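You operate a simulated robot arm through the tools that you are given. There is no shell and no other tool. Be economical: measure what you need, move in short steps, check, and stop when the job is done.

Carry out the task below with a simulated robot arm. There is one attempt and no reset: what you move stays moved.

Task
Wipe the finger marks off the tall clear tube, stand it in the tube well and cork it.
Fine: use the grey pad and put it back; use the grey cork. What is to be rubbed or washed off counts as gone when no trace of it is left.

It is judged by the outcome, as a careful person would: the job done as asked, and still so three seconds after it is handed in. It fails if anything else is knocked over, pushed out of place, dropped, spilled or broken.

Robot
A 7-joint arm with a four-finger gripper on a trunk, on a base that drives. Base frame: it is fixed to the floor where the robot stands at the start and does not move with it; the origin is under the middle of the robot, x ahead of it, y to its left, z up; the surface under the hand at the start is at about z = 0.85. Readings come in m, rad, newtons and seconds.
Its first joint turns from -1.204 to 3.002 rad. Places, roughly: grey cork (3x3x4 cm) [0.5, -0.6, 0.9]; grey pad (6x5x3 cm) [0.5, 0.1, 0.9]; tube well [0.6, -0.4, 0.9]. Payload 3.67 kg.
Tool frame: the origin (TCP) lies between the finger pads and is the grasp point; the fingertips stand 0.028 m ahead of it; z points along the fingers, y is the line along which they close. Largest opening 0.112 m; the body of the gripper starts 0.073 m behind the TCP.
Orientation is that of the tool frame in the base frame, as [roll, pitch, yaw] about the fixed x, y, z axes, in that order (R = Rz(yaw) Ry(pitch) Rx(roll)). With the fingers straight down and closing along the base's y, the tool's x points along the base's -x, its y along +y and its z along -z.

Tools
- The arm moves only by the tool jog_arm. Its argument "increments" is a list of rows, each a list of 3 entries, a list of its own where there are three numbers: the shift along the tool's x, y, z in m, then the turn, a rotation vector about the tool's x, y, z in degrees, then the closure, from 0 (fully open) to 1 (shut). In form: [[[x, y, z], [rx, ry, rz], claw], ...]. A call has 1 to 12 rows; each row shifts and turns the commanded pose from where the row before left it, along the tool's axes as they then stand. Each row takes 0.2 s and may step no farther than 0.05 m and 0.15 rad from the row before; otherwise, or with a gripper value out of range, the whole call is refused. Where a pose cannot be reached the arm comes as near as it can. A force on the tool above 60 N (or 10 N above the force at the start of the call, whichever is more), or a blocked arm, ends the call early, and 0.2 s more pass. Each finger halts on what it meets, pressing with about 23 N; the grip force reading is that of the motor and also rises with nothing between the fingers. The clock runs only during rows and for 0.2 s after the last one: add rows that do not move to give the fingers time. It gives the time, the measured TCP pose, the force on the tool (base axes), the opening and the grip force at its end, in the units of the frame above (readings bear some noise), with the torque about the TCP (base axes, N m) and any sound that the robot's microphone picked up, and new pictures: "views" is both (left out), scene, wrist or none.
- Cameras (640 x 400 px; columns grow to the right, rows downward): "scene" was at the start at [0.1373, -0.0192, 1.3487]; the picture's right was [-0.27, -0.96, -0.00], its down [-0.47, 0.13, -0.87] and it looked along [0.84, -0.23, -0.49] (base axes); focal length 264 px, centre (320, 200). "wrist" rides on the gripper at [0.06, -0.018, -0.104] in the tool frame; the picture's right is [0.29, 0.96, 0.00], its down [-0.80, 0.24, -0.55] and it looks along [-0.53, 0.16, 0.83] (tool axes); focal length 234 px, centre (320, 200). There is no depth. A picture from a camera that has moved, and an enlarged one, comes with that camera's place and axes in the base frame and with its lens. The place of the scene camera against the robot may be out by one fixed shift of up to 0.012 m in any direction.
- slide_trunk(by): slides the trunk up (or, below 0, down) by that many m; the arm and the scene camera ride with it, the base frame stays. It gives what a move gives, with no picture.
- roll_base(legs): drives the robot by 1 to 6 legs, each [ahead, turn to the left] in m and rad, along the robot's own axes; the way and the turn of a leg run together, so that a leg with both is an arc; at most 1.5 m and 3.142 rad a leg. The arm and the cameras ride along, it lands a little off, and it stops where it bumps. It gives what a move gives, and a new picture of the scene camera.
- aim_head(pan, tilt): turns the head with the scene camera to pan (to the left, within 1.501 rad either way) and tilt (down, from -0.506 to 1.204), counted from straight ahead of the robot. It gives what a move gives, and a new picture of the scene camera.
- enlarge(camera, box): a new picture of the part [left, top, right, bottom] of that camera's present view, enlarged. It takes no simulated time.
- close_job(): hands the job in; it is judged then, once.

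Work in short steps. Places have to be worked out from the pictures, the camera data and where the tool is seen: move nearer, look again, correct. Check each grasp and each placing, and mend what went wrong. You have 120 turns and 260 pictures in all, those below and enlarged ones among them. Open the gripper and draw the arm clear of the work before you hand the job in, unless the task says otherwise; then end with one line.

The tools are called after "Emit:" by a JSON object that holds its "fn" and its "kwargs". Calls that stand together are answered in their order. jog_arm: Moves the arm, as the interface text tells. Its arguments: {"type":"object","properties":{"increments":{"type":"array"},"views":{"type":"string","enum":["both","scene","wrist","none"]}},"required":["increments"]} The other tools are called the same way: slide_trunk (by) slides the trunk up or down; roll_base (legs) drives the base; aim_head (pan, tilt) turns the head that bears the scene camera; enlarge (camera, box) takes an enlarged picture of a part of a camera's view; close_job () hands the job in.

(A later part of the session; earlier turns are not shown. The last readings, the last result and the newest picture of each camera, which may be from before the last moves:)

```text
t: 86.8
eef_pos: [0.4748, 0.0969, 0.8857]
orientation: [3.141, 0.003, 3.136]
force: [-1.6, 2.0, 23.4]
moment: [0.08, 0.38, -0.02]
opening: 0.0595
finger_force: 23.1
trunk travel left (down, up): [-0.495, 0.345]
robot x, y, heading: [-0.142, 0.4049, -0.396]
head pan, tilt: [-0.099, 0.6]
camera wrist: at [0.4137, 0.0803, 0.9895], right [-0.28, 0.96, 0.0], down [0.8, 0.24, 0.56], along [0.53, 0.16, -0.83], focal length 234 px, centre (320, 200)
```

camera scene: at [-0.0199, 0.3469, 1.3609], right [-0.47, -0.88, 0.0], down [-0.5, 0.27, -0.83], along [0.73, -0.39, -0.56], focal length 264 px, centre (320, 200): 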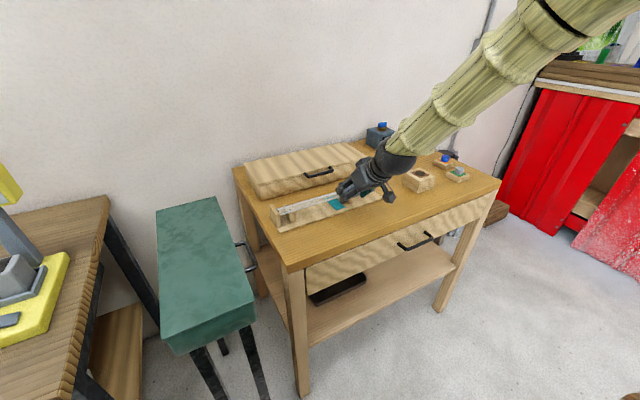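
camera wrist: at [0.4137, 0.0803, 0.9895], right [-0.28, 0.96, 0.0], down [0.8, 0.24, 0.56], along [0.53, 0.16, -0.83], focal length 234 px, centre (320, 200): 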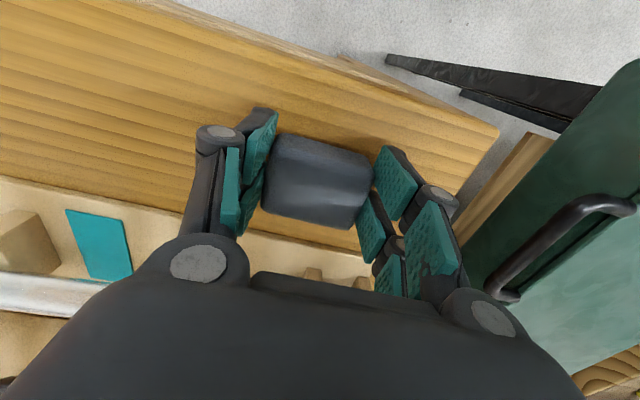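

Pad seated. Release and rise.

Emit:
{"fn": "jog_arm", "kwargs": {"increments": [[[0, 0, -0.001], [0, 0, 0], 0.6], [[0, 0, 0], [0, 0, 0], 0.4], [[0, 0, 0], [0, 0, 0], 0.1], [[0, 0, 0], [0, 0, 0], 0], [[0, 0, -0.05], [0, 0, 0], 0], [[0, 0, -0.05], [0, 0, 0], 0], [[0, 0, -0.05], [0, 0, 0], 0]], "views": "both"}}

```text
t: 88.4
eef_pos: [0.4741, 0.0979, 1.0363]
orientation: [3.141, 0.002, 3.136]
force: [-0.6, 0.5, 0.3]
moment: [0.02, -0.03, -0.02]
opening: 0.1122
finger_force: 0.1
trunk travel left (down, up): [-0.495, 0.345]
robot x, y, heading: [-0.1432, 0.4004, -0.395]
head pan, tilt: [-0.099, 0.6]
camera scene: at [-0.0204, 0.3477, 1.3609], right [-0.47, -0.88, 0.0], down [-0.5, 0.27, -0.83], along [0.73, -0.39, -0.56], focal length 264 px, centre (320, 200)
camera wrist: at [0.4131, 0.0798, 1.1387], right [-0.28, 0.96, 0.0], down [0.8, 0.24, 0.56], along [0.53, 0.16, -0.83], focal length 234 px, centre (320, 200)
```

scene: 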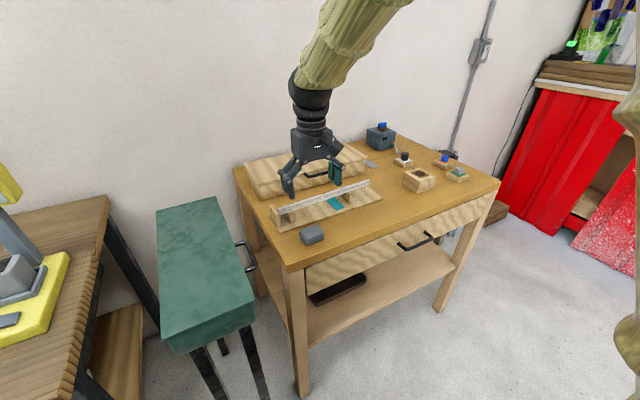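
wrist: 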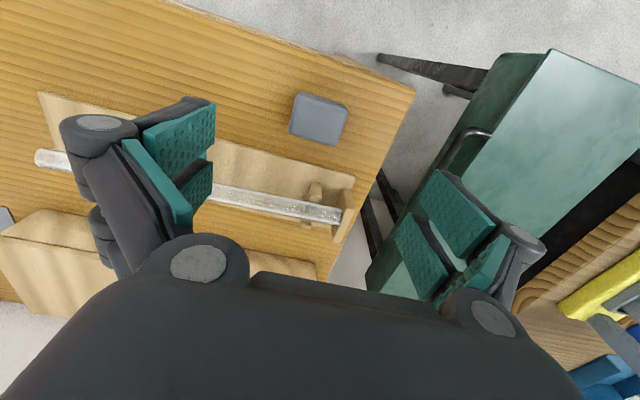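

Pad is back in place. Now move above the tube's middle and turn the tool 90° to test the reach of the tube grasp from here.

Emit:
{"fn": "jog_arm", "kwargs": {"increments": [[[-0.029, -0.0245, 0], [0, 0, 0], 0], [[-0.029, -0.0245, 0], [0, 0, 0], 0], [[-0.029, -0.0245, 0], [0, 0, 0], 0], [[-0.029, -0.0245, 0], [0, 0, 0], 0], [[0, 0, 0], [0, 0, 8.2], 0], [[0, 0, 0], [0, 0, 8.2], 0], [[0, 0, 0], [0, 0, 8.2], 0], [[0, 0, 0], [0, 0, 8.2], 0], [[0, 0, 0], [0, 0, 8.2], 0], [[0, 0, 0], [0, 0, 8.2], 0], [[0, 0, 0], [0, 0, 8.2], 0], [[0, 0, 0], [0, 0, 8.2], 0]], "views": "none"}}

Emit:
{"fn": "jog_arm", "kwargs": {"increments": [[[0, 0, 0], [0, 0, 8.2], 0], [[0, 0, 0], [0, 0, 8.2], 0], [[0, 0, 0], [0, 0, 8.1], 0]], "views": "wrist"}}

```text
t: 91.0
eef_pos: [0.5886, -0.0007, 1.0356]
orientation: [3.14, 0.0, 1.99]
force: [-0.5, 0.4, -0.2]
moment: [-0.01, 0.0, 0.0]
opening: 0.1119
finger_force: 0.0
trunk travel left (down, up): [-0.495, 0.345]
robot x, y, heading: [-0.1399, 0.4057, -0.395]
head pan, tilt: [-0.099, 0.6]
```

```text
t: 91.8
eef_pos: [0.5884, -0.0042, 1.0392]
orientation: [3.134, -0.007, 1.559]
force: [0.6, 0.2, -0.4]
moment: [-0.01, 0.0, 0.02]
opening: 0.1119
finger_force: 0.0
trunk travel left (down, up): [-0.495, 0.345]
robot x, y, heading: [-0.1424, 0.4037, -0.391]
head pan, tilt: [-0.099, 0.6]
camera wrist: at [0.57, 0.0549, 1.1424], right [0.96, 0.28, 0.01], down [0.23, -0.8, 0.55], along [0.16, -0.53, -0.84], focal length 234 px, centre (320, 200)
```

wrist: 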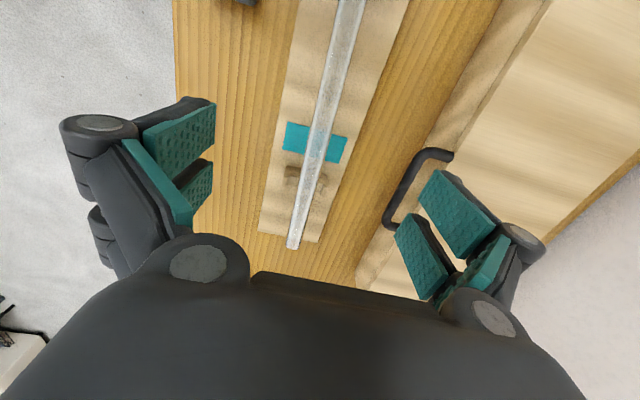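

Almost in pose (error < 1°). I narrow the fingers and descend partway to see whether the pose holds.

Emit:
{"fn": "jog_arm", "kwargs": {"increments": [[[0, 0, 0.04], [0, 0, 0], 0.3], [[0, 0, 0.04], [0, 0, 0], 0.35], [[0, 0, 0], [0, 0, 0], 0.35]], "views": "wrist"}}

```text
t: 92.6
eef_pos: [0.5907, -0.0007, 0.9544]
orientation: [-3.142, 0.001, 1.563]
force: [-0.1, 0.4, 0.6]
moment: [0.03, 0.04, 0.01]
opening: 0.0729
finger_force: 0.1
trunk travel left (down, up): [-0.495, 0.345]
robot x, y, heading: [-0.1414, 0.401, -0.396]
head pan, tilt: [-0.099, 0.6]
camera wrist: at [0.5719, 0.0598, 1.0573], right [0.96, 0.28, 0.0], down [0.23, -0.8, 0.55], along [0.16, -0.53, -0.83], focal length 234 px, centre (320, 200)
```

wrist: 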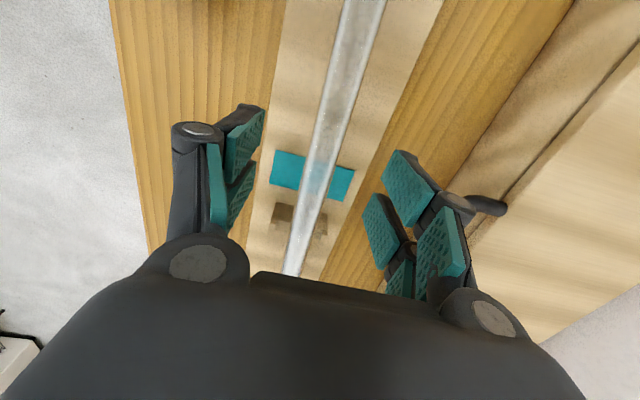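

Pose is exact now. Descend to the tube and close.

Emit:
{"fn": "jog_arm", "kwargs": {"increments": [[[0, 0.001, 0.03], [0, 0, 0], 0.35], [[0, 0, 0.022], [0, 0, 0], 0.35], [[0, 0, 0], [0, 0, 0], 0.35]], "views": "both"}}

```text
t: 93.4
eef_pos: [0.5916, -0.0016, 0.9045]
orientation: [3.139, 0.001, 1.563]
force: [0.7, 0.4, -0.2]
moment: [0.0, -0.02, -0.01]
opening: 0.073
finger_force: 0.0
trunk travel left (down, up): [-0.495, 0.345]
robot x, y, heading: [-0.1412, 0.4042, -0.392]
head pan, tilt: [-0.099, 0.6]
camera scene: at [-0.0193, 0.3475, 1.3609], right [-0.47, -0.88, 0.0], down [-0.5, 0.27, -0.83], along [0.73, -0.39, -0.57], focal length 264 px, centre (320, 200)
camera wrist: at [0.574, 0.059, 1.0071], right [0.96, 0.28, 0.0], down [0.23, -0.8, 0.55], along [0.16, -0.53, -0.83], focal length 234 px, centre (320, 200)
```

scene: 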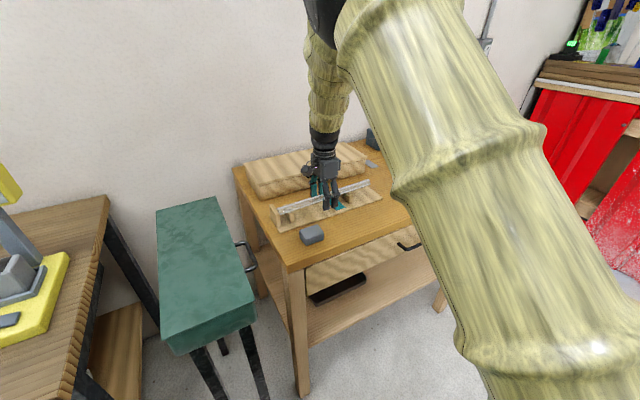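
wrist: 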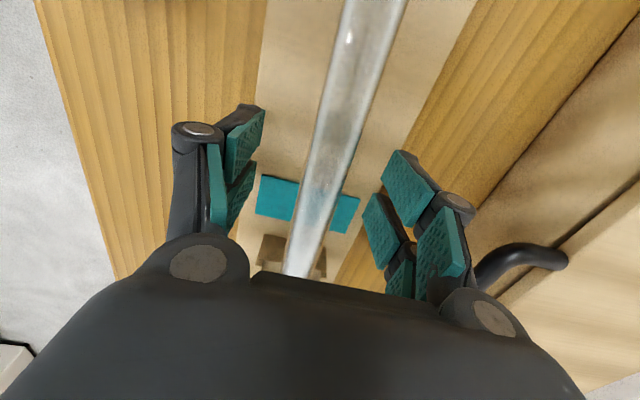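

Emit:
{"fn": "enlarge", "kwargs": {"camera": "wrist", "box": [270, 110, 380, 225]}}

Emit:
{"fn": "enlarge", "kwargs": {"camera": "wrist", "box": [255, 170, 365, 240]}}

```text
3.48 times, centred on (325, 168) of wrist
camera zoom: at [0.574, 0.059, 1.0071], right [0.96, 0.28, 0.0], down [0.23, -0.8, 0.55], along [0.16, -0.53, -0.83], focal length 814 px, centre (303, 313)
```

zoom: 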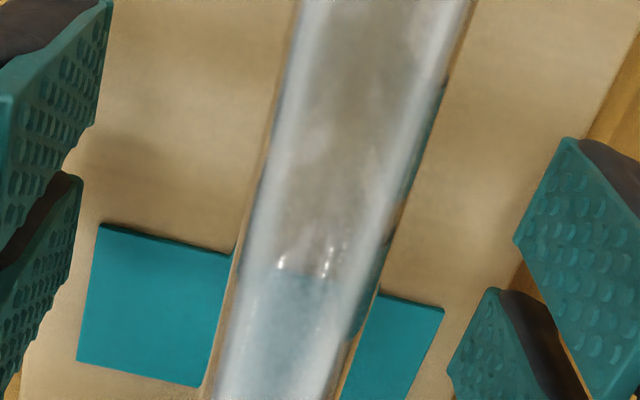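

```text
5.71 times, centred on (310, 205) of wrist
camera zoom: at [0.574, 0.059, 1.0071], right [0.96, 0.28, 0.0], down [0.23, -0.8, 0.55], along [0.16, -0.53, -0.83], focal length 1338 px, centre (377, 171)
```

zoom: 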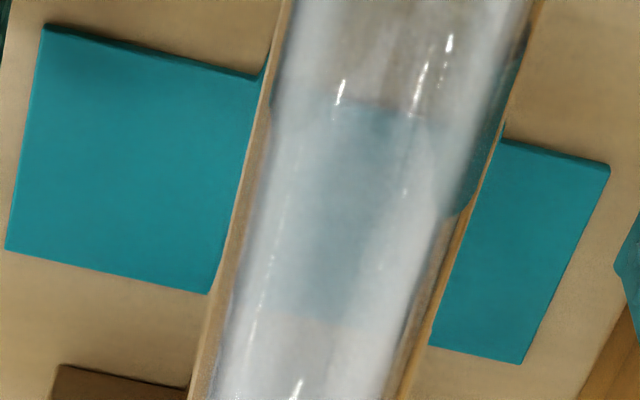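

It's clean. Close on the tube and lift slightly.

Emit:
{"fn": "jog_arm", "kwargs": {"increments": [[[0, 0, 0], [0, 0, 0], 0.6], [[0, 0, 0], [0, 0, 0], 0.8], [[0, 0, 0], [0, 0, 0], 0.95], [[0, 0, 0], [0, 0, 0], 0.95], [[0, 0, -0.02], [0, 0, 0], 0.95], [[0, 0, -0.04], [0, 0, 0], 0.95], [[0, 0, -0.04], [0, 0, 0], 0.95]], "views": "both"}}

```text
t: 95.0
eef_pos: [0.5905, 0.0004, 1.0038]
orientation: [3.138, 0.001, 1.563]
force: [-0.3, 0.2, -0.9]
moment: [0.0, 0.0, -0.01]
opening: 0.0217
finger_force: 22.7
trunk travel left (down, up): [-0.495, 0.345]
robot x, y, heading: [-0.1439, 0.4035, -0.394]
head pan, tilt: [-0.099, 0.6]
camera scene: at [-0.0198, 0.3476, 1.3609], right [-0.47, -0.88, 0.0], down [-0.5, 0.27, -0.83], along [0.73, -0.39, -0.56], focal length 264 px, centre (320, 200)
camera wrist: at [0.573, 0.0596, 1.1068], right [0.96, 0.28, 0.0], down [0.23, -0.8, 0.55], along [0.16, -0.53, -0.83], focal length 234 px, centre (320, 200)
```

scene: 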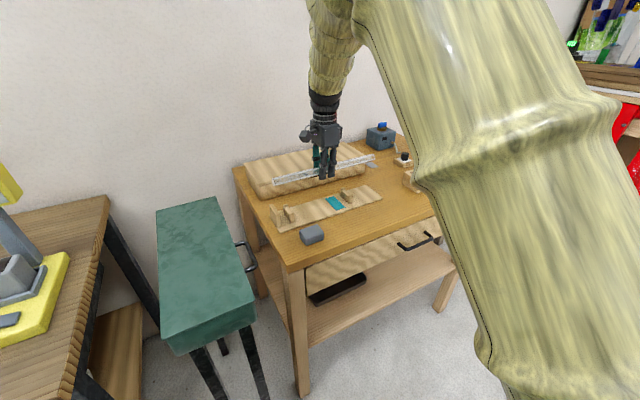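
wrist: 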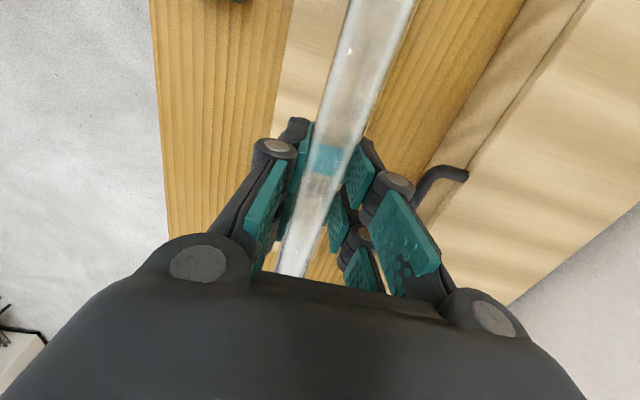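

Tube gripped (Ø≈22 mm) and lifted. I raise it and then rotate so that its closed end goes down.

Emit:
{"fn": "jog_arm", "kwargs": {"increments": [[[0, 0, -0.045], [0, 0, 0], 0.95], [[0, 0, -0.045], [0, 0, 0], 0.95], [[0, 0, -0.045], [0, 0, 0], 0.95], [[0, 0, -0.045], [0, 0, 0], 0.95], [[0, 0, 0], [0, -7.5, 0], 0.95], [[0, 0, 0], [0, -7.5, 0], 0.95], [[0, 0, 0], [0, -7.5, 0], 0.95], [[0, 0, 0], [0, -7.5, 0], 0.95]], "views": "scene"}}

```text
t: 97.0
eef_pos: [0.5719, -0.0656, 1.1891]
orientation: [3.102, 0.416, 1.482]
force: [-0.1, -0.2, -1.3]
moment: [0.03, -0.01, 0.04]
opening: 0.0217
finger_force: 23.0
trunk travel left (down, up): [-0.495, 0.345]
robot x, y, heading: [-0.1438, 0.3992, -0.397]
head pan, tilt: [-0.099, 0.6]
stopped in row 8: the arm was blocked; the commanded pose is now the measured one
camera scene: at [-0.0191, 0.3463, 1.3608], right [-0.47, -0.88, 0.0], down [-0.5, 0.27, -0.82], along [0.73, -0.39, -0.57], focal length 264 px, centre (320, 200)
```

scene: 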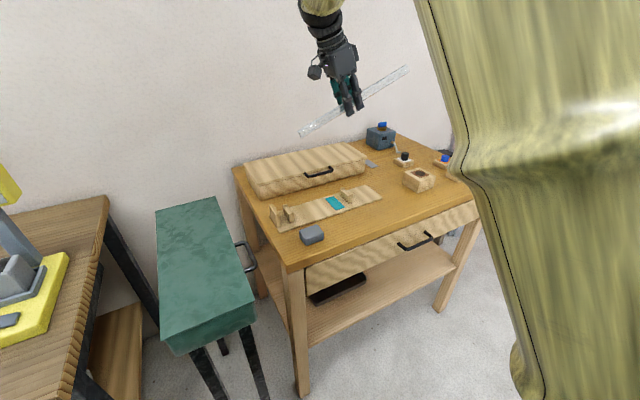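

A joint limit stops it at 24°. In free space I can yaw about the vertical so that the hand points radially; I do that first.

Emit:
{"fn": "jog_arm", "kwargs": {"increments": [[[0, 0, 0], [-3.2, 0, -7.3], 0.95], [[0, 0, 0], [-3.2, 0, -7.3], 0.95], [[0, 0, 0], [-3.2, 0, -7.3], 0.95], [[0, 0, 0], [-3.2, 0, -7.3], 0.95], [[0, 0, 0], [-3.2, 0, -7.3], 0.95], [[0, 0, 0], [-3.2, 0, -7.3], 0.95], [[0, 0, 0], [-3.2, 0, -7.3], 0.95]], "views": "none"}}

Emit:
{"fn": "jog_arm", "kwargs": {"increments": [[[0, 0, 0], [0, -7.5, 0], 0.95], [[0, 0, 0], [0, -7.5, 0], 0.95], [[0, 0, 0], [0, -7.5, 0], 0.95], [[0, 0, 0], [0, -7.5, 0], 0.95], [[0, 0, 0], [0, -7.5, 0], 0.95], [[0, 0, 0], [0, -7.5, 0], 0.95]], "views": "scene"}}

```text
t: 98.6
eef_pos: [0.5726, -0.0607, 1.1885]
orientation: [3.128, 0.445, 2.469]
force: [0.0, 0.0, -0.5]
moment: [0.02, 0.01, 0.03]
opening: 0.0221
finger_force: 23.1
trunk travel left (down, up): [-0.495, 0.345]
robot x, y, heading: [-0.1428, 0.4009, -0.393]
head pan, tilt: [-0.099, 0.6]
```

```text
t: 100.2
eef_pos: [0.5705, -0.0895, 1.1502]
orientation: [2.943, 1.093, 2.28]
force: [0.7, -0.2, 0.1]
moment: [0.0, 0.04, 0.03]
opening: 0.0221
finger_force: 22.8
out of reach, approached as far as the arm can: row 5
trunk travel left (down, up): [-0.495, 0.345]
robot x, y, heading: [-0.1431, 0.4075, -0.391]
head pan, tilt: [-0.099, 0.6]
stopped in row 6: the arm was blocked; the commanded pose is now the measured one
camera scene: at [-0.0191, 0.3484, 1.3601], right [-0.46, -0.89, 0.0], down [-0.51, 0.26, -0.82], along [0.73, -0.37, -0.57], focal length 264 px, centre (320, 200)
```

scene: 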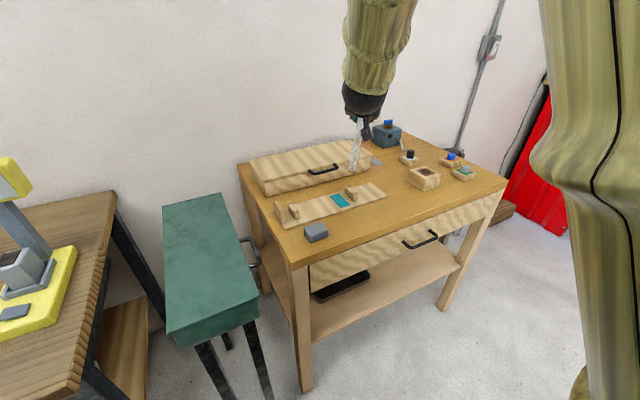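

Now 63° pitched; the wrist is at its bend limit. Reaching farther out will flatten the forearm, so I move toward the well and try more pitch there.

Emit:
{"fn": "jog_arm", "kwargs": {"increments": [[[-0.021, -0.034, 0.0175], [0, 0, 0], 0.95], [[-0.021, -0.034, 0.0175], [0, 0, 0], 0.95], [[-0.021, -0.034, 0.0175], [0, 0, 0], 0.95], [[-0.021, -0.034, 0.0175], [0, 0, 0], 0.95], [[0, 0, 0], [0, -7.5, 0], 0.95], [[0, 0, 0], [0, -7.5, 0], 0.95]], "views": "scene"}}

```text
t: 101.6
eef_pos: [0.5618, -0.2622, 1.1793]
orientation: [2.726, 1.343, 2.056]
force: [-0.2, -0.1, -0.4]
moment: [0.0, -0.02, 0.02]
opening: 0.0221
finger_force: 23.2
trunk travel left (down, up): [-0.495, 0.345]
robot x, y, heading: [-0.1423, 0.4054, -0.386]
head pan, tilt: [-0.099, 0.6]
camera scene: at [-0.0187, 0.3463, 1.3608], right [-0.47, -0.88, 0.0], down [-0.5, 0.27, -0.82], along [0.73, -0.39, -0.57], focal length 264 px, centre (320, 200)
```

scene: 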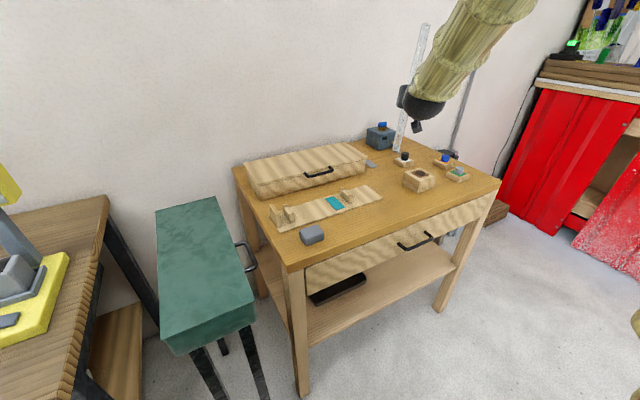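

Nearly upright. I compute the remaining correction (x-axis to straight down) and apply it.

Emit:
{"fn": "jog_arm", "kwargs": {"increments": [[[0, 0, 0], [0, -6, -2.65], 0.95], [[0, 0, 0], [0, -6, -2.65], 0.95]], "views": "both"}}

```text
t: 102.2
eef_pos: [0.5628, -0.2602, 1.1815]
orientation: [-0.654, 1.566, -1.327]
force: [0.0, -0.4, -0.4]
moment: [-0.01, 0.0, -0.04]
opening: 0.022
finger_force: 22.7
trunk travel left (down, up): [-0.495, 0.345]
robot x, y, heading: [-0.1419, 0.4032, -0.396]
head pan, tilt: [-0.099, 0.6]
camera scene: at [-0.0189, 0.3474, 1.3609], right [-0.47, -0.88, 0.0], down [-0.5, 0.27, -0.82], along [0.73, -0.39, -0.57], focal length 264 px, centre (320, 200)
camera wrist: at [0.4692, -0.2112, 1.1199], right [0.6, 0.75, -0.29], down [-0.29, 0.54, 0.79], along [0.75, -0.39, 0.53], focal length 234 px, centre (320, 200)
```

scene: 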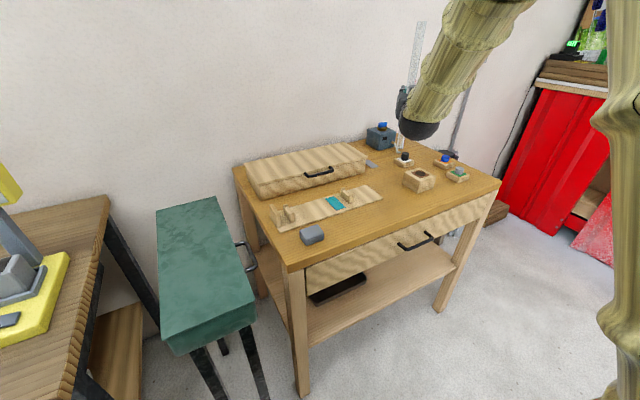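
wrist: 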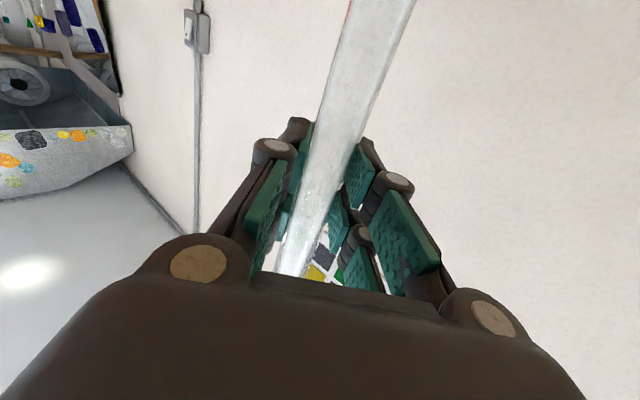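

Tube is upright. Zoom in on the well and tube bottom to find the offset.

Emit:
{"fn": "enlarge", "kwargs": {"camera": "scene", "box": [370, 120, 480, 200]}}

Emit:
{"fn": "enlarge", "kwargs": {"camera": "scene", "box": [395, 160, 447, 195]}}

```text
5.00 times, centred on (425, 160) of scene
camera zoom: at [-0.0189, 0.3474, 1.3609], right [-0.47, -0.88, 0.0], down [-0.5, 0.27, -0.82], along [0.73, -0.39, -0.57], focal length 1322 px, centre (-205, 400)
```

zoom: 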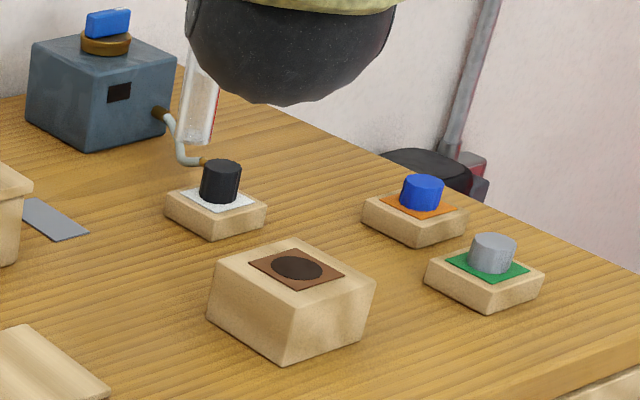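

```text
11.43 times, centred on (421, 178) of scene
camera zoom: at [-0.0189, 0.3474, 1.3609], right [-0.47, -0.88, 0.0], down [-0.5, 0.27, -0.82], along [0.73, -0.39, -0.57], focal length 3021 px, centre (-834, 457)
```

zoom: 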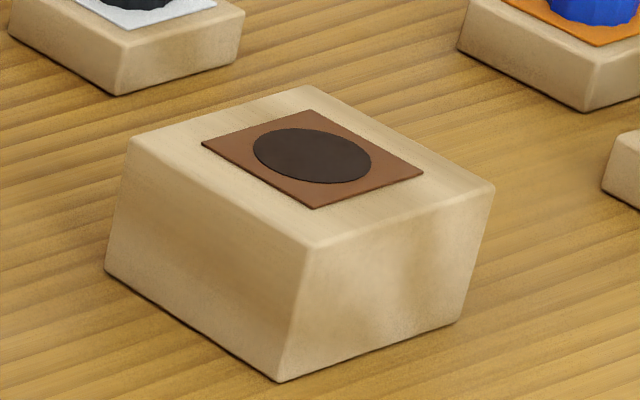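

I estimate the hole at (0.554, −0.373), top z≈0.898, tube bottom ≈0.166 below the TCP. Move horizontally over it, then lower some and look.

Emit:
{"fn": "jog_arm", "kwargs": {"increments": [[[0, -0.0312, 0.0212], [0, 0, 0], 0.95], [[0, -0.0312, 0.0212], [0, 0, 0], 0.95], [[0, -0.0312, 0.0212], [0, 0, 0], 0.95], [[0.035, 0, 0], [0, 0, 0], 0.95], [[0.035, 0, 0], [0, 0, 0], 0.95]], "views": "scene"}}

Emit:
{"fn": "enlarge", "kwargs": {"camera": "scene", "box": [370, 120, 480, 200]}}

```text
t: 103.4
eef_pos: [0.556, -0.3753, 1.1094]
orientation: [-1.172, 1.569, -1.843]
force: [0.0, 0.1, -0.9]
moment: [0.01, 0.0, 0.0]
opening: 0.0217
finger_force: 22.8
trunk travel left (down, up): [-0.495, 0.345]
robot x, y, heading: [-0.1412, 0.4053, -0.395]
head pan, tilt: [-0.099, 0.6]
camera scene: at [-0.0188, 0.3453, 1.3608], right [-0.47, -0.88, 0.0], down [-0.5, 0.27, -0.82], along [0.73, -0.39, -0.57], focal length 264 px, centre (320, 200)
```

scene: 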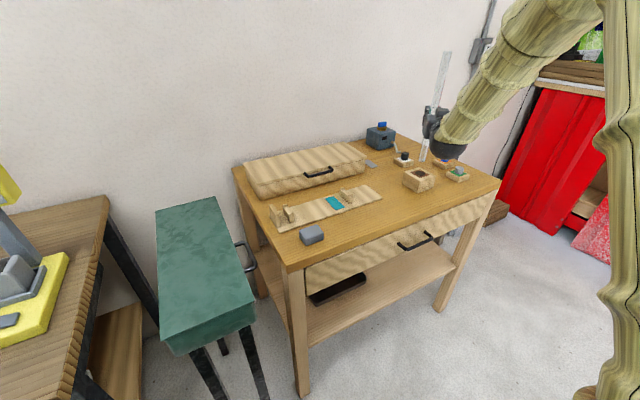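

```text
5.00 times, centred on (425, 160) of scene
camera zoom: at [-0.0188, 0.3453, 1.3608], right [-0.47, -0.88, 0.0], down [-0.5, 0.27, -0.82], along [0.73, -0.39, -0.57], focal length 1322 px, centre (-205, 400)
```

zoom: 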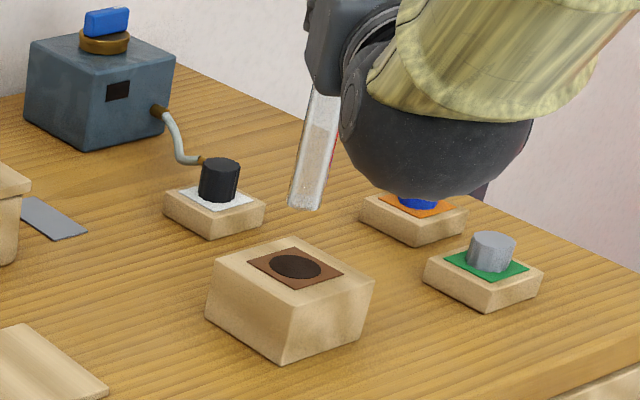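

The tube bottom projects to within ~3 mm of the hole. I nudge it and lower to just above the hole.

Emit:
{"fn": "jog_arm", "kwargs": {"increments": [[[0.015, -0.003, 0.0005], [0, 0, 0], 0.95], [[0.02, 0, 0], [0, 0, 0], 0.95]], "views": "none"}}

Emit:
{"fn": "enlarge", "kwargs": {"camera": "scene", "box": [385, 140, 455, 190]}}

```text
t: 104.0
eef_pos: [0.5528, -0.3773, 1.0764]
orientation: [-0.862, 1.568, -1.535]
force: [1.2, 0.5, -1.2]
moment: [0.01, 0.01, 0.03]
opening: 0.0219
finger_force: 22.8
trunk travel left (down, up): [-0.495, 0.345]
robot x, y, heading: [-0.1393, 0.4017, -0.396]
head pan, tilt: [-0.099, 0.6]
```

```text
8.00 times, centred on (420, 165) of scene
camera zoom: at [-0.0189, 0.3474, 1.3609], right [-0.47, -0.88, 0.0], down [-0.5, 0.27, -0.82], along [0.73, -0.39, -0.57], focal length 2115 px, centre (-480, 480)
```

zoom: 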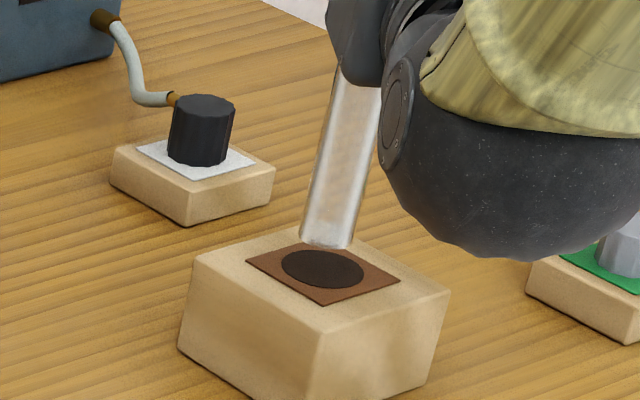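

Aligned within ~2 mm. Lower on, watching force.

Emit:
{"fn": "jog_arm", "kwargs": {"increments": [[[0.01, -0.0014, 0], [0, 0, 0], 0.95], [[0.01, 0, 0], [0, 0, 0], 0.95], [[0.008, 0, 0], [0, 0, 0], 0.95]], "views": "none"}}

Emit:
{"fn": "enlarge", "kwargs": {"camera": "scene", "box": [385, 140, 455, 190]}}

```text
t: 104.8
eef_pos: [0.5526, -0.3772, 1.0462]
orientation: [-2.241, 1.57, -2.913]
force: [-1.0, -0.5, -2.2]
moment: [-0.07, -0.1, -0.02]
opening: 0.0222
finger_force: 22.4
trunk travel left (down, up): [-0.495, 0.345]
robot x, y, heading: [-0.1447, 0.4073, -0.391]
head pan, tilt: [-0.099, 0.6]
```

```text
8.00 times, centred on (420, 165) of scene
camera zoom: at [-0.0183, 0.346, 1.3606], right [-0.47, -0.88, 0.0], down [-0.5, 0.27, -0.82], along [0.73, -0.39, -0.57], focal length 2115 px, centre (-480, 480)
```

zoom: 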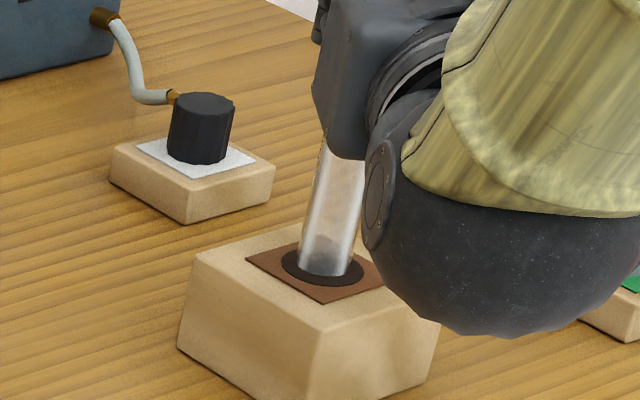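

Entering the hole. Continue down gently until it bottoms.

Emit:
{"fn": "jog_arm", "kwargs": {"increments": [[[0.006, 0, 0], [0, 0, 0], 0.95], [[0.006, 0, 0], [0, 0, 0], 0.95], [[0.005, 0, 0], [0, 0, 0], 0.95]], "views": "none"}}

Emit:
{"fn": "jog_arm", "kwargs": {"increments": [[[0.005, 0, 0], [0, 0, 0], 0.95], [[0.005, 0, 0], [0, 0, 0], 0.95]], "views": "scene"}}

```text
t: 105.6
eef_pos: [0.5516, -0.3778, 1.0312]
orientation: [-1.016, 1.571, -1.687]
force: [-0.6, 0.1, -1.0]
moment: [0.02, 0.0, -0.04]
opening: 0.0221
finger_force: 23.4
trunk travel left (down, up): [-0.495, 0.345]
robot x, y, heading: [-0.1417, 0.4032, -0.391]
head pan, tilt: [-0.099, 0.6]
```

```text
t: 106.2
eef_pos: [0.5513, -0.3777, 1.0217]
orientation: [-0.79, 1.569, -1.463]
force: [0.3, -0.1, -0.8]
moment: [-0.02, 0.02, 0.02]
opening: 0.0219
finger_force: 22.9
trunk travel left (down, up): [-0.495, 0.345]
robot x, y, heading: [-0.1418, 0.4037, -0.393]
head pan, tilt: [-0.099, 0.6]
camera scene: at [-0.0192, 0.3471, 1.3609], right [-0.47, -0.88, 0.0], down [-0.5, 0.27, -0.82], along [0.73, -0.39, -0.57], focal length 264 px, centre (320, 200)
```

scene: 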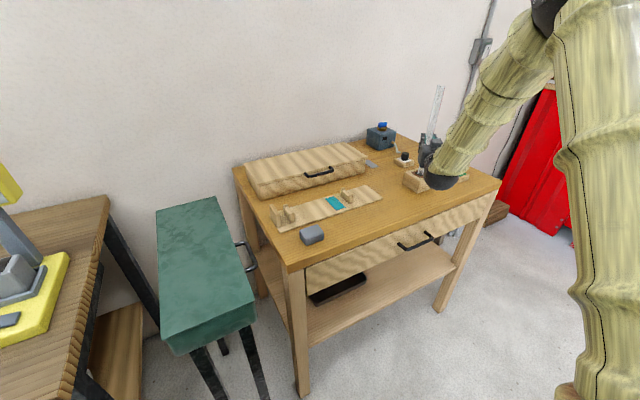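

Emit:
{"fn": "jog_arm", "kwargs": {"increments": [[[0.003, 0, 0], [0, 0, 0], 0.95], [[0.003, 0, 0], [0, 0, 0], 0.95]], "views": "none"}}

Emit:
{"fn": "jog_arm", "kwargs": {"increments": [[[0.003, 0, 0], [0, 0, 0], 0.95], [[0.002, 0, 0], [0, 0, 0], 0.95]], "views": "none"}}

```text
t: 106.8
eef_pos: [0.551, -0.377, 1.0152]
orientation: [-0.6, 1.568, -1.273]
force: [0.1, 0.2, 2.4]
moment: [0.07, -0.04, 0.0]
opening: 0.0223
finger_force: 23.0
trunk travel left (down, up): [-0.495, 0.345]
robot x, y, heading: [-0.1433, 0.4017, -0.397]
head pan, tilt: [-0.099, 0.6]
```

```text
t: 107.4
eef_pos: [0.549, -0.3768, 1.0131]
orientation: [-0.365, 1.566, -1.035]
force: [1.0, -0.4, 13.9]
moment: [-0.24, -0.23, 0.04]
opening: 0.0224
finger_force: 22.8
trunk travel left (down, up): [-0.495, 0.345]
robot x, y, heading: [-0.1421, 0.4035, -0.394]
head pan, tilt: [-0.099, 0.6]
```

It has bottomed (14 N). Check the seating before releasing.

Emit:
{"fn": "enlarge", "kwargs": {"camera": "scene", "box": [390, 75, 470, 195]}}

```text
3.33 times, centred on (430, 135) of scene
camera zoom: at [-0.0202, 0.3484, 1.3612], right [-0.47, -0.88, 0.0], down [-0.5, 0.27, -0.83], along [0.73, -0.39, -0.56], focal length 881 px, centre (-47, 417)
```

zoom: 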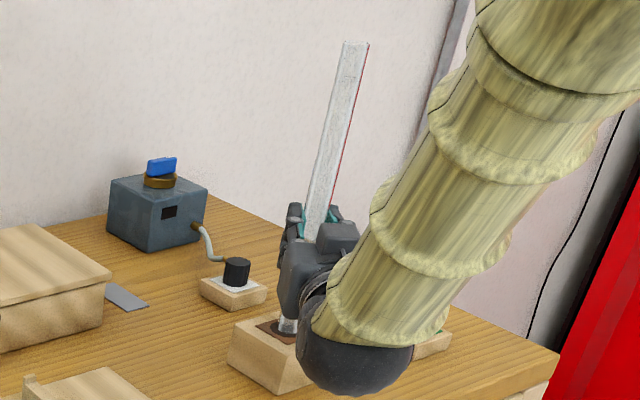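

Release slowly, keeping the fingers nearby as a guard.

Emit:
{"fn": "jog_arm", "kwargs": {"increments": [[[-0.002, 0, 0], [0, 0, 0], 0.95], [[0, 0, 0], [0, 0, 0], 0.78], [[0, 0, 0], [0, 0, 0], 0.74], [[0, 0, 0], [0, 0, 0], 0.7], [[0, 0, 0], [0, 0, 0], 0.7]], "views": "wrist"}}

Emit:
{"fn": "enlarge", "kwargs": {"camera": "scene", "box": [390, 75, 470, 195]}}

```text
t: 108.6
eef_pos: [0.5505, -0.3765, 1.0114]
orientation: [-0.892, 1.568, -1.564]
force: [0.2, -0.2, 0.7]
moment: [0.02, 0.0, -0.01]
opening: 0.0335
finger_force: 0.1
trunk travel left (down, up): [-0.495, 0.345]
robot x, y, heading: [-0.1428, 0.4025, -0.393]
head pan, tilt: [-0.099, 0.6]
camera wrist: at [0.4574, -0.3276, 0.9511], right [0.6, 0.75, -0.29], down [-0.28, 0.53, 0.8], along [0.75, -0.39, 0.53], focal length 234 px, centre (320, 200)
```

wrist: 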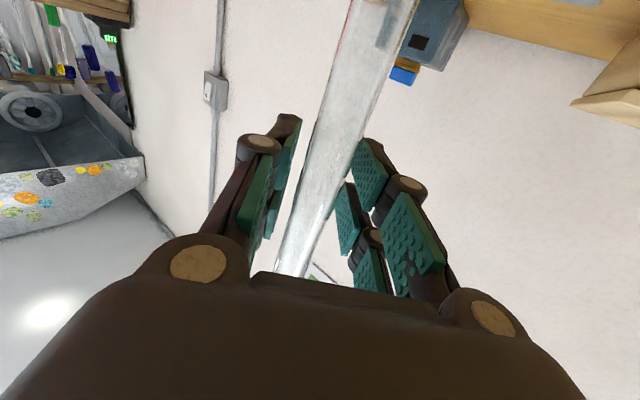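

```text
3.33 times, centred on (430, 135) of scene
camera zoom: at [-0.0192, 0.3471, 1.3609], right [-0.47, -0.88, 0.0], down [-0.5, 0.27, -0.82], along [0.73, -0.39, -0.57], focal length 881 px, centre (-47, 417)
```

zoom: 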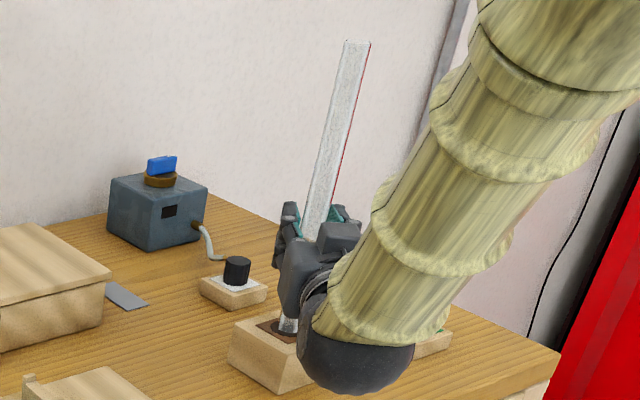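

It stands on its own. Open further and back straight off along the tool axis.

Emit:
{"fn": "jog_arm", "kwargs": {"increments": [[[0, 0, 0], [0, 0, 0], 0.5], [[0, 0, 0], [0, 0, 0], 0.3], [[0, 0, -0.03], [0, 0, 0], 0.3], [[0, 0, -0.04], [0, 0, 0], 0.3], [[0, 0, -0.04], [0, 0, 0], 0.3], [[-0.02, 0, -0.04], [0, 0, 0], 0.3]], "views": "both"}}

```text
t: 110.0
eef_pos: [0.4327, -0.2839, 1.0301]
orientation: [-0.625, 1.567, -1.298]
force: [0.1, 0.3, 0.1]
moment: [0.05, 0.04, -0.02]
opening: 0.0786
finger_force: 0.1
trunk travel left (down, up): [-0.495, 0.345]
robot x, y, heading: [-0.1379, 0.4031, -0.394]
head pan, tilt: [-0.099, 0.6]
camera scene: at [-0.0203, 0.3487, 1.3611], right [-0.47, -0.88, 0.0], down [-0.5, 0.27, -0.83], along [0.73, -0.39, -0.56], focal length 264 px, centre (320, 200)
camera wrist: at [0.3397, -0.2333, 0.9682], right [0.6, 0.75, -0.29], down [-0.29, 0.54, 0.79], along [0.75, -0.39, 0.53], focal length 234 px, centre (320, 200)
```

scene: 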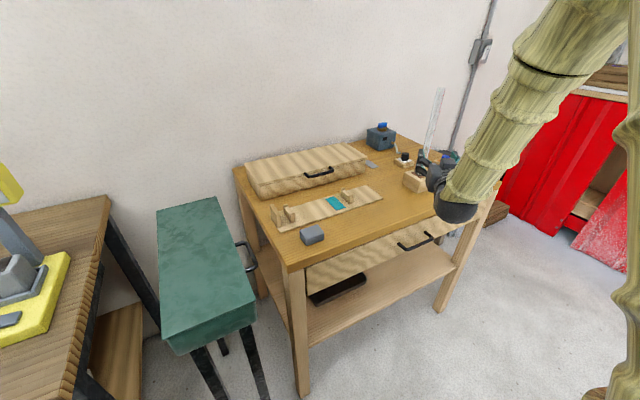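
wrist: 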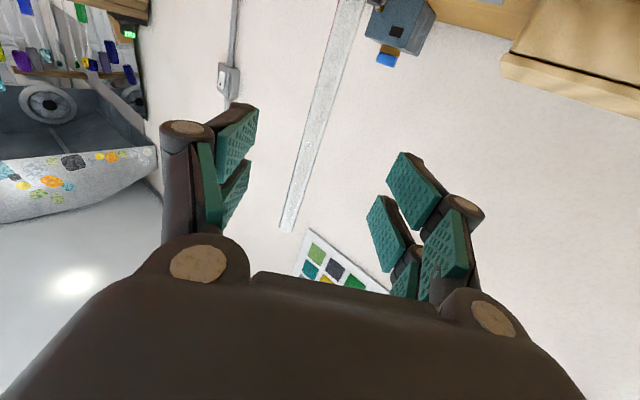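

Tube stands in the well. Now raise and return the tool to pointing down, away from the tube.

Emit:
{"fn": "jog_arm", "kwargs": {"increments": [[[-0.035, 0, -0.03], [0, 0, 0], 0.2], [[-0.035, 0, -0.02], [0, 0, 0], 0], [[0, 0, 0], [0, 8.2, 0], 0], [[0, 0, 0], [0, 8.2, 0], 0], [[0, 0, 0], [0, 8.2, 0], 0], [[0, 0, 0], [0, 8.2, 0], 0], [[0, 0, 0], [0, 8.2, 0], 0], [[0, 0, 0], [0, 8.2, 0], 0], [[0, 0, 0], [0, 8.2, 0], 0], [[0, 0, 0], [0, 8.2, 0], 0], [[0, 0, 0], [0, 8.2, 0], 0], [[0, 0, 0], [0, 8.2, 0], 0]], "views": "none"}}

Emit:
{"fn": "jog_arm", "kwargs": {"increments": [[[0, 0, 0], [0, 8.2, 0], 0], [[0, 0, -0.04], [0, 0, 0], 0], [[0, 0, -0.04], [0, 0, 0], 0]], "views": "scene"}}

```text
t: 112.6
eef_pos: [0.3962, -0.2533, 1.1013]
orientation: [-3.14, 0.139, 2.47]
force: [0.3, 0.0, -0.1]
moment: [0.03, 0.0, 0.02]
opening: 0.112
finger_force: 0.0
trunk travel left (down, up): [-0.495, 0.345]
robot x, y, heading: [-0.1407, 0.4019, -0.396]
head pan, tilt: [-0.099, 0.6]
```

```text
t: 113.4
eef_pos: [0.3952, -0.2526, 1.1821]
orientation: [-3.139, -0.003, 2.472]
force: [0.7, -0.1, -1.1]
moment: [0.03, 0.01, -0.04]
opening: 0.1119
finger_force: 0.2
trunk travel left (down, up): [-0.495, 0.345]
robot x, y, heading: [-0.1477, 0.4035, -0.394]
head pan, tilt: [-0.099, 0.6]
camera scene: at [-0.0186, 0.3463, 1.3606], right [-0.47, -0.88, 0.0], down [-0.5, 0.27, -0.82], along [0.73, -0.39, -0.57], focal length 264 px, centre (320, 200)
```

scene: 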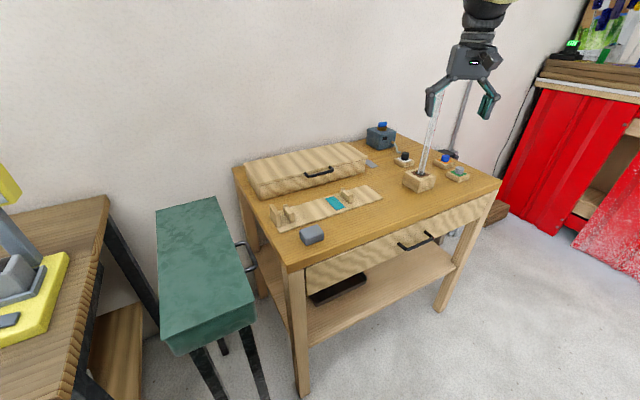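

Tube stands upright and alone. I now drive the base right, to about (0, −0.08), so the cork and the tube top are within reach (swinging the arm over the free side).

Emit:
{"fn": "roll_base", "kwargs": {"legs": [[0, -0.9], [0.5, 0], [0, 0.75]]}}

Emit:
{"fn": "aim_head", "kwargs": {"pan": -0.05, "tilt": 0.5}}

```text
t: 120.7
eef_pos: [0.4188, -0.8101, 1.182]
orientation: [-3.139, -0.001, 2.316]
force: [0.4, 0.0, 0.0]
moment: [0.0, 0.06, -0.03]
opening: 0.1122
finger_force: 0.0
trunk travel left (down, up): [-0.495, 0.345]
robot x, y, heading: [-0.012, -0.08, -0.547]
head pan, tilt: [-0.099, 0.6]
camera scene: at [0.1001, -0.1541, 1.3609], right [-0.6, -0.8, 0.0], down [-0.45, 0.34, -0.82], along [0.66, -0.5, -0.57], focal length 264 px, centre (320, 200)
```

scene: 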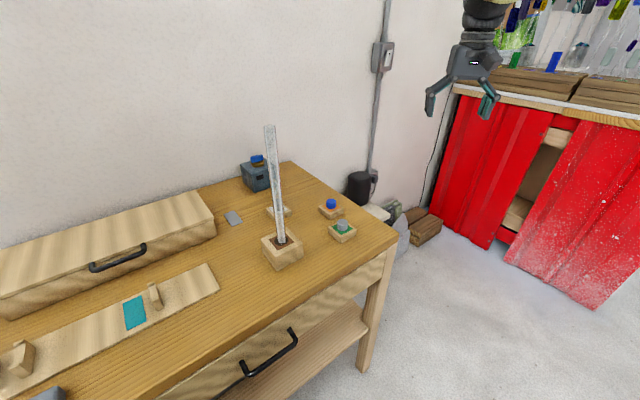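

```text
t: 121.3
eef_pos: [0.4186, -0.8095, 1.1826]
orientation: [-3.14, -0.001, 2.316]
force: [0.8, 0.2, 0.2]
moment: [-0.04, 0.01, -0.01]
opening: 0.112
finger_force: 0.0
trunk travel left (down, up): [-0.495, 0.345]
robot x, y, heading: [-0.0105, -0.0808, -0.547]
head pan, tilt: [-0.051, 0.499]
camera scene: at [0.1044, -0.1523, 1.3699], right [-0.56, -0.83, 0.0], down [-0.4, 0.27, -0.88], along [0.73, -0.49, -0.48], focal length 264 px, centre (320, 200)
```

scene: 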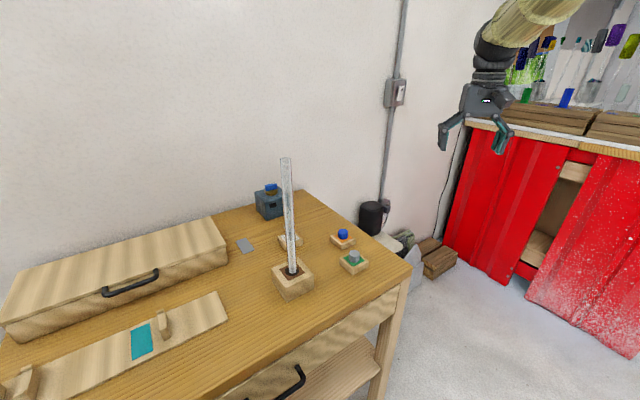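

Emit:
{"fn": "enlarge", "kwargs": {"camera": "scene", "box": [250, 150, 380, 305]}}

Emit:
{"fn": "enlarge", "kwargs": {"camera": "scene", "box": [260, 225, 380, 300]}}

Emit:
{"fn": "enlarge", "kwargs": {"camera": "scene", "box": [260, 150, 324, 190]}}

```text
2.58 times, centred on (315, 228) of scene
camera zoom: at [0.1044, -0.1523, 1.3699], right [-0.56, -0.83, 0.0], down [-0.4, 0.27, -0.88], along [0.73, -0.49, -0.48], focal length 682 px, centre (333, 129)
```

zoom: 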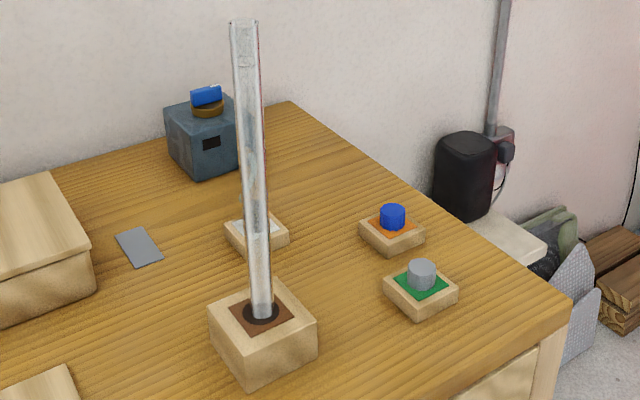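

```text
5.33 times, centred on (320, 262) of scene
camera zoom: at [0.1044, -0.1523, 1.3699], right [-0.56, -0.83, 0.0], down [-0.4, 0.27, -0.88], along [0.73, -0.49, -0.48], focal length 1410 px, centre (320, -133)
```

zoom: 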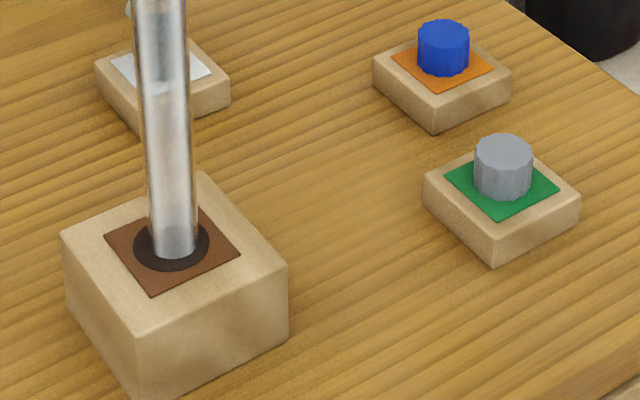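

```text
10.00 times, centred on (292, 170) of scene
camera zoom: at [0.1044, -0.1523, 1.3699], right [-0.56, -0.83, 0.0], down [-0.4, 0.27, -0.88], along [0.73, -0.49, -0.48], focal length 2644 px, centre (600, 500)
```

zoom: 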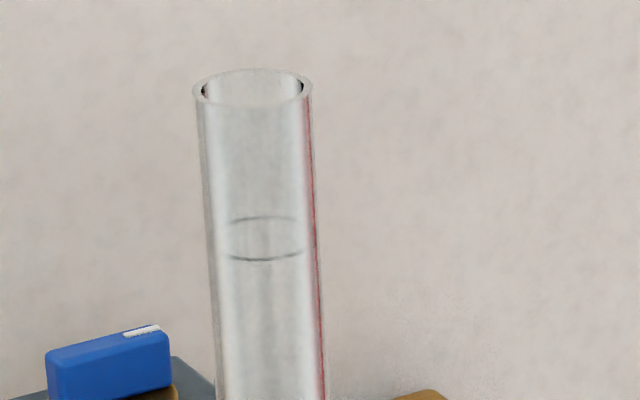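

Tube is vertical in the well. The cork is at about (0.511, −0.545) with its top at z≈0.903. I move above it and look with the wrist camera.

Emit:
{"fn": "jog_arm", "kwargs": {"increments": [[[0.0165, 0.0309, 0.02], [0, 0, 0], 0], [[0.0165, 0.0309, 0.02], [0, 0, 0], 0], [[0.0165, 0.0309, 0.02], [0, 0, 0], 0], [[0.0165, 0.0309, 0.02], [0, 0, 0], 0], [[0.0165, 0.0309, 0.02], [0, 0, 0], 0], [[0.0165, 0.0309, 0.02], [0, 0, 0], 0], [[0.0165, 0.0309, 0.02], [0, 0, 0], 0], [[0.0165, 0.0309, 0.02], [0, 0, 0], 0]], "views": "both"}}

```text
t: 123.1
eef_pos: [0.5137, -0.5464, 1.0207]
orientation: [-3.139, 0.0, 2.316]
force: [0.1, -0.2, -0.8]
moment: [-0.01, 0.0, 0.01]
opening: 0.112
finger_force: 0.1
trunk travel left (down, up): [-0.495, 0.345]
robot x, y, heading: [-0.0128, -0.0762, -0.542]
head pan, tilt: [-0.051, 0.499]
camera scene: at [0.1054, -0.1513, 1.37], right [-0.56, -0.83, 0.0], down [-0.4, 0.27, -0.88], along [0.72, -0.49, -0.48], focal length 264 px, centre (320, 200)
camera wrist: at [0.4583, -0.5149, 1.1251], right [0.51, 0.86, 0.0], down [0.72, -0.42, 0.55], along [0.47, -0.28, -0.83], focal length 234 px, centre (320, 200)
```

scene: 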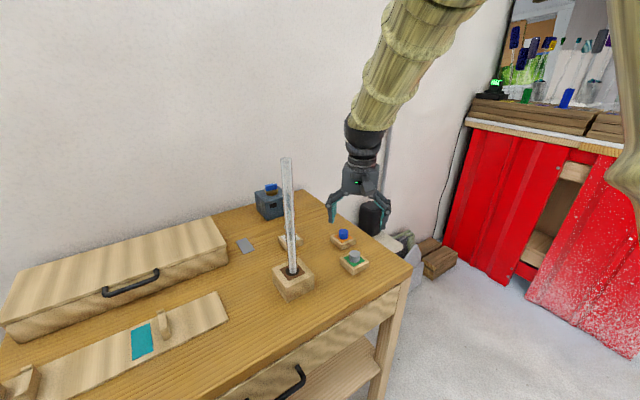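
wrist: 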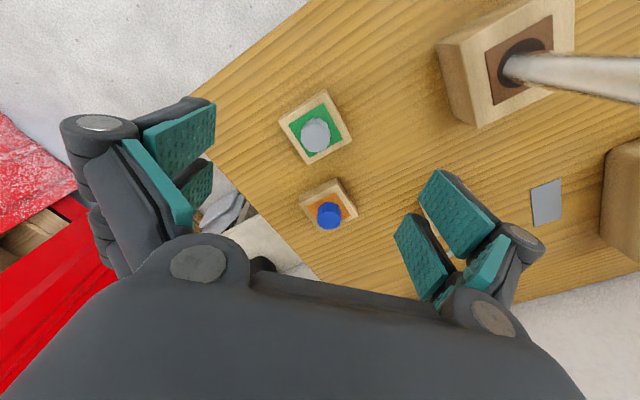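

Wrist view puts the cork at about (0.517, −0.555). Lower and refine.

Emit:
{"fn": "jog_arm", "kwargs": {"increments": [[[-0.006, -0.003, 0.03], [0, 0, 0], 0], [[0, 0, 0.025], [0, 0, 0], 0]], "views": "wrist"}}

```text
t: 123.7
eef_pos: [0.5128, -0.552, 0.9665]
orientation: [-3.14, -0.001, 2.317]
force: [0.3, 0.2, 0.2]
moment: [-0.02, 0.01, 0.04]
opening: 0.112
finger_force: 0.1
trunk travel left (down, up): [-0.495, 0.345]
robot x, y, heading: [-0.0134, -0.0821, -0.55]
head pan, tilt: [-0.051, 0.499]
camera wrist: at [0.4581, -0.5214, 1.0705], right [0.51, 0.86, 0.0], down [0.72, -0.42, 0.55], along [0.48, -0.28, -0.83], focal length 234 px, centre (320, 200)
```

wrist: 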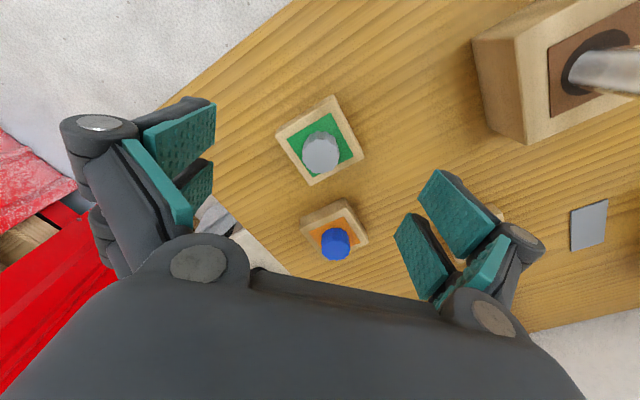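

Emit:
{"fn": "jog_arm", "kwargs": {"increments": [[[-0.006, 0.0007, 0.02], [0, 0, 0], 0], [[0, 0, 0.02], [0, 0, 0], 0.2], [[0, 0, 0.008], [0, 0, 0], 0.3]], "views": "wrist"}}

```text
t: 124.5
eef_pos: [0.5172, -0.5547, 0.919]
orientation: [-3.142, -0.003, 2.316]
force: [-0.2, 0.1, 0.9]
moment: [0.02, 0.0, 0.01]
opening: 0.0784
finger_force: 0.1
trunk travel left (down, up): [-0.495, 0.345]
robot x, y, heading: [-0.0164, -0.0797, -0.54]
head pan, tilt: [-0.051, 0.499]
camera wrist: at [0.4623, -0.5235, 1.022], right [0.51, 0.86, 0.0], down [0.72, -0.42, 0.55], along [0.47, -0.28, -0.83], focal length 234 px, centre (320, 200)
```

wrist: 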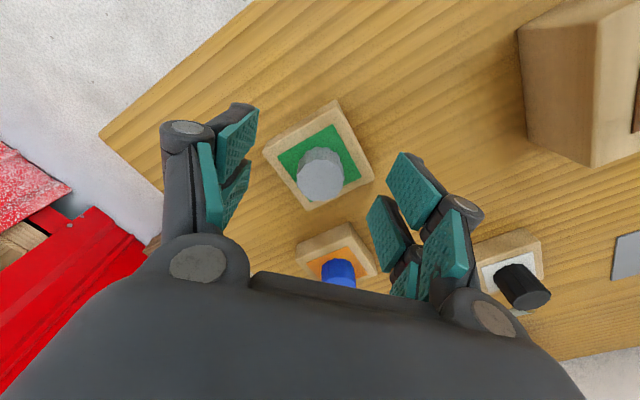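

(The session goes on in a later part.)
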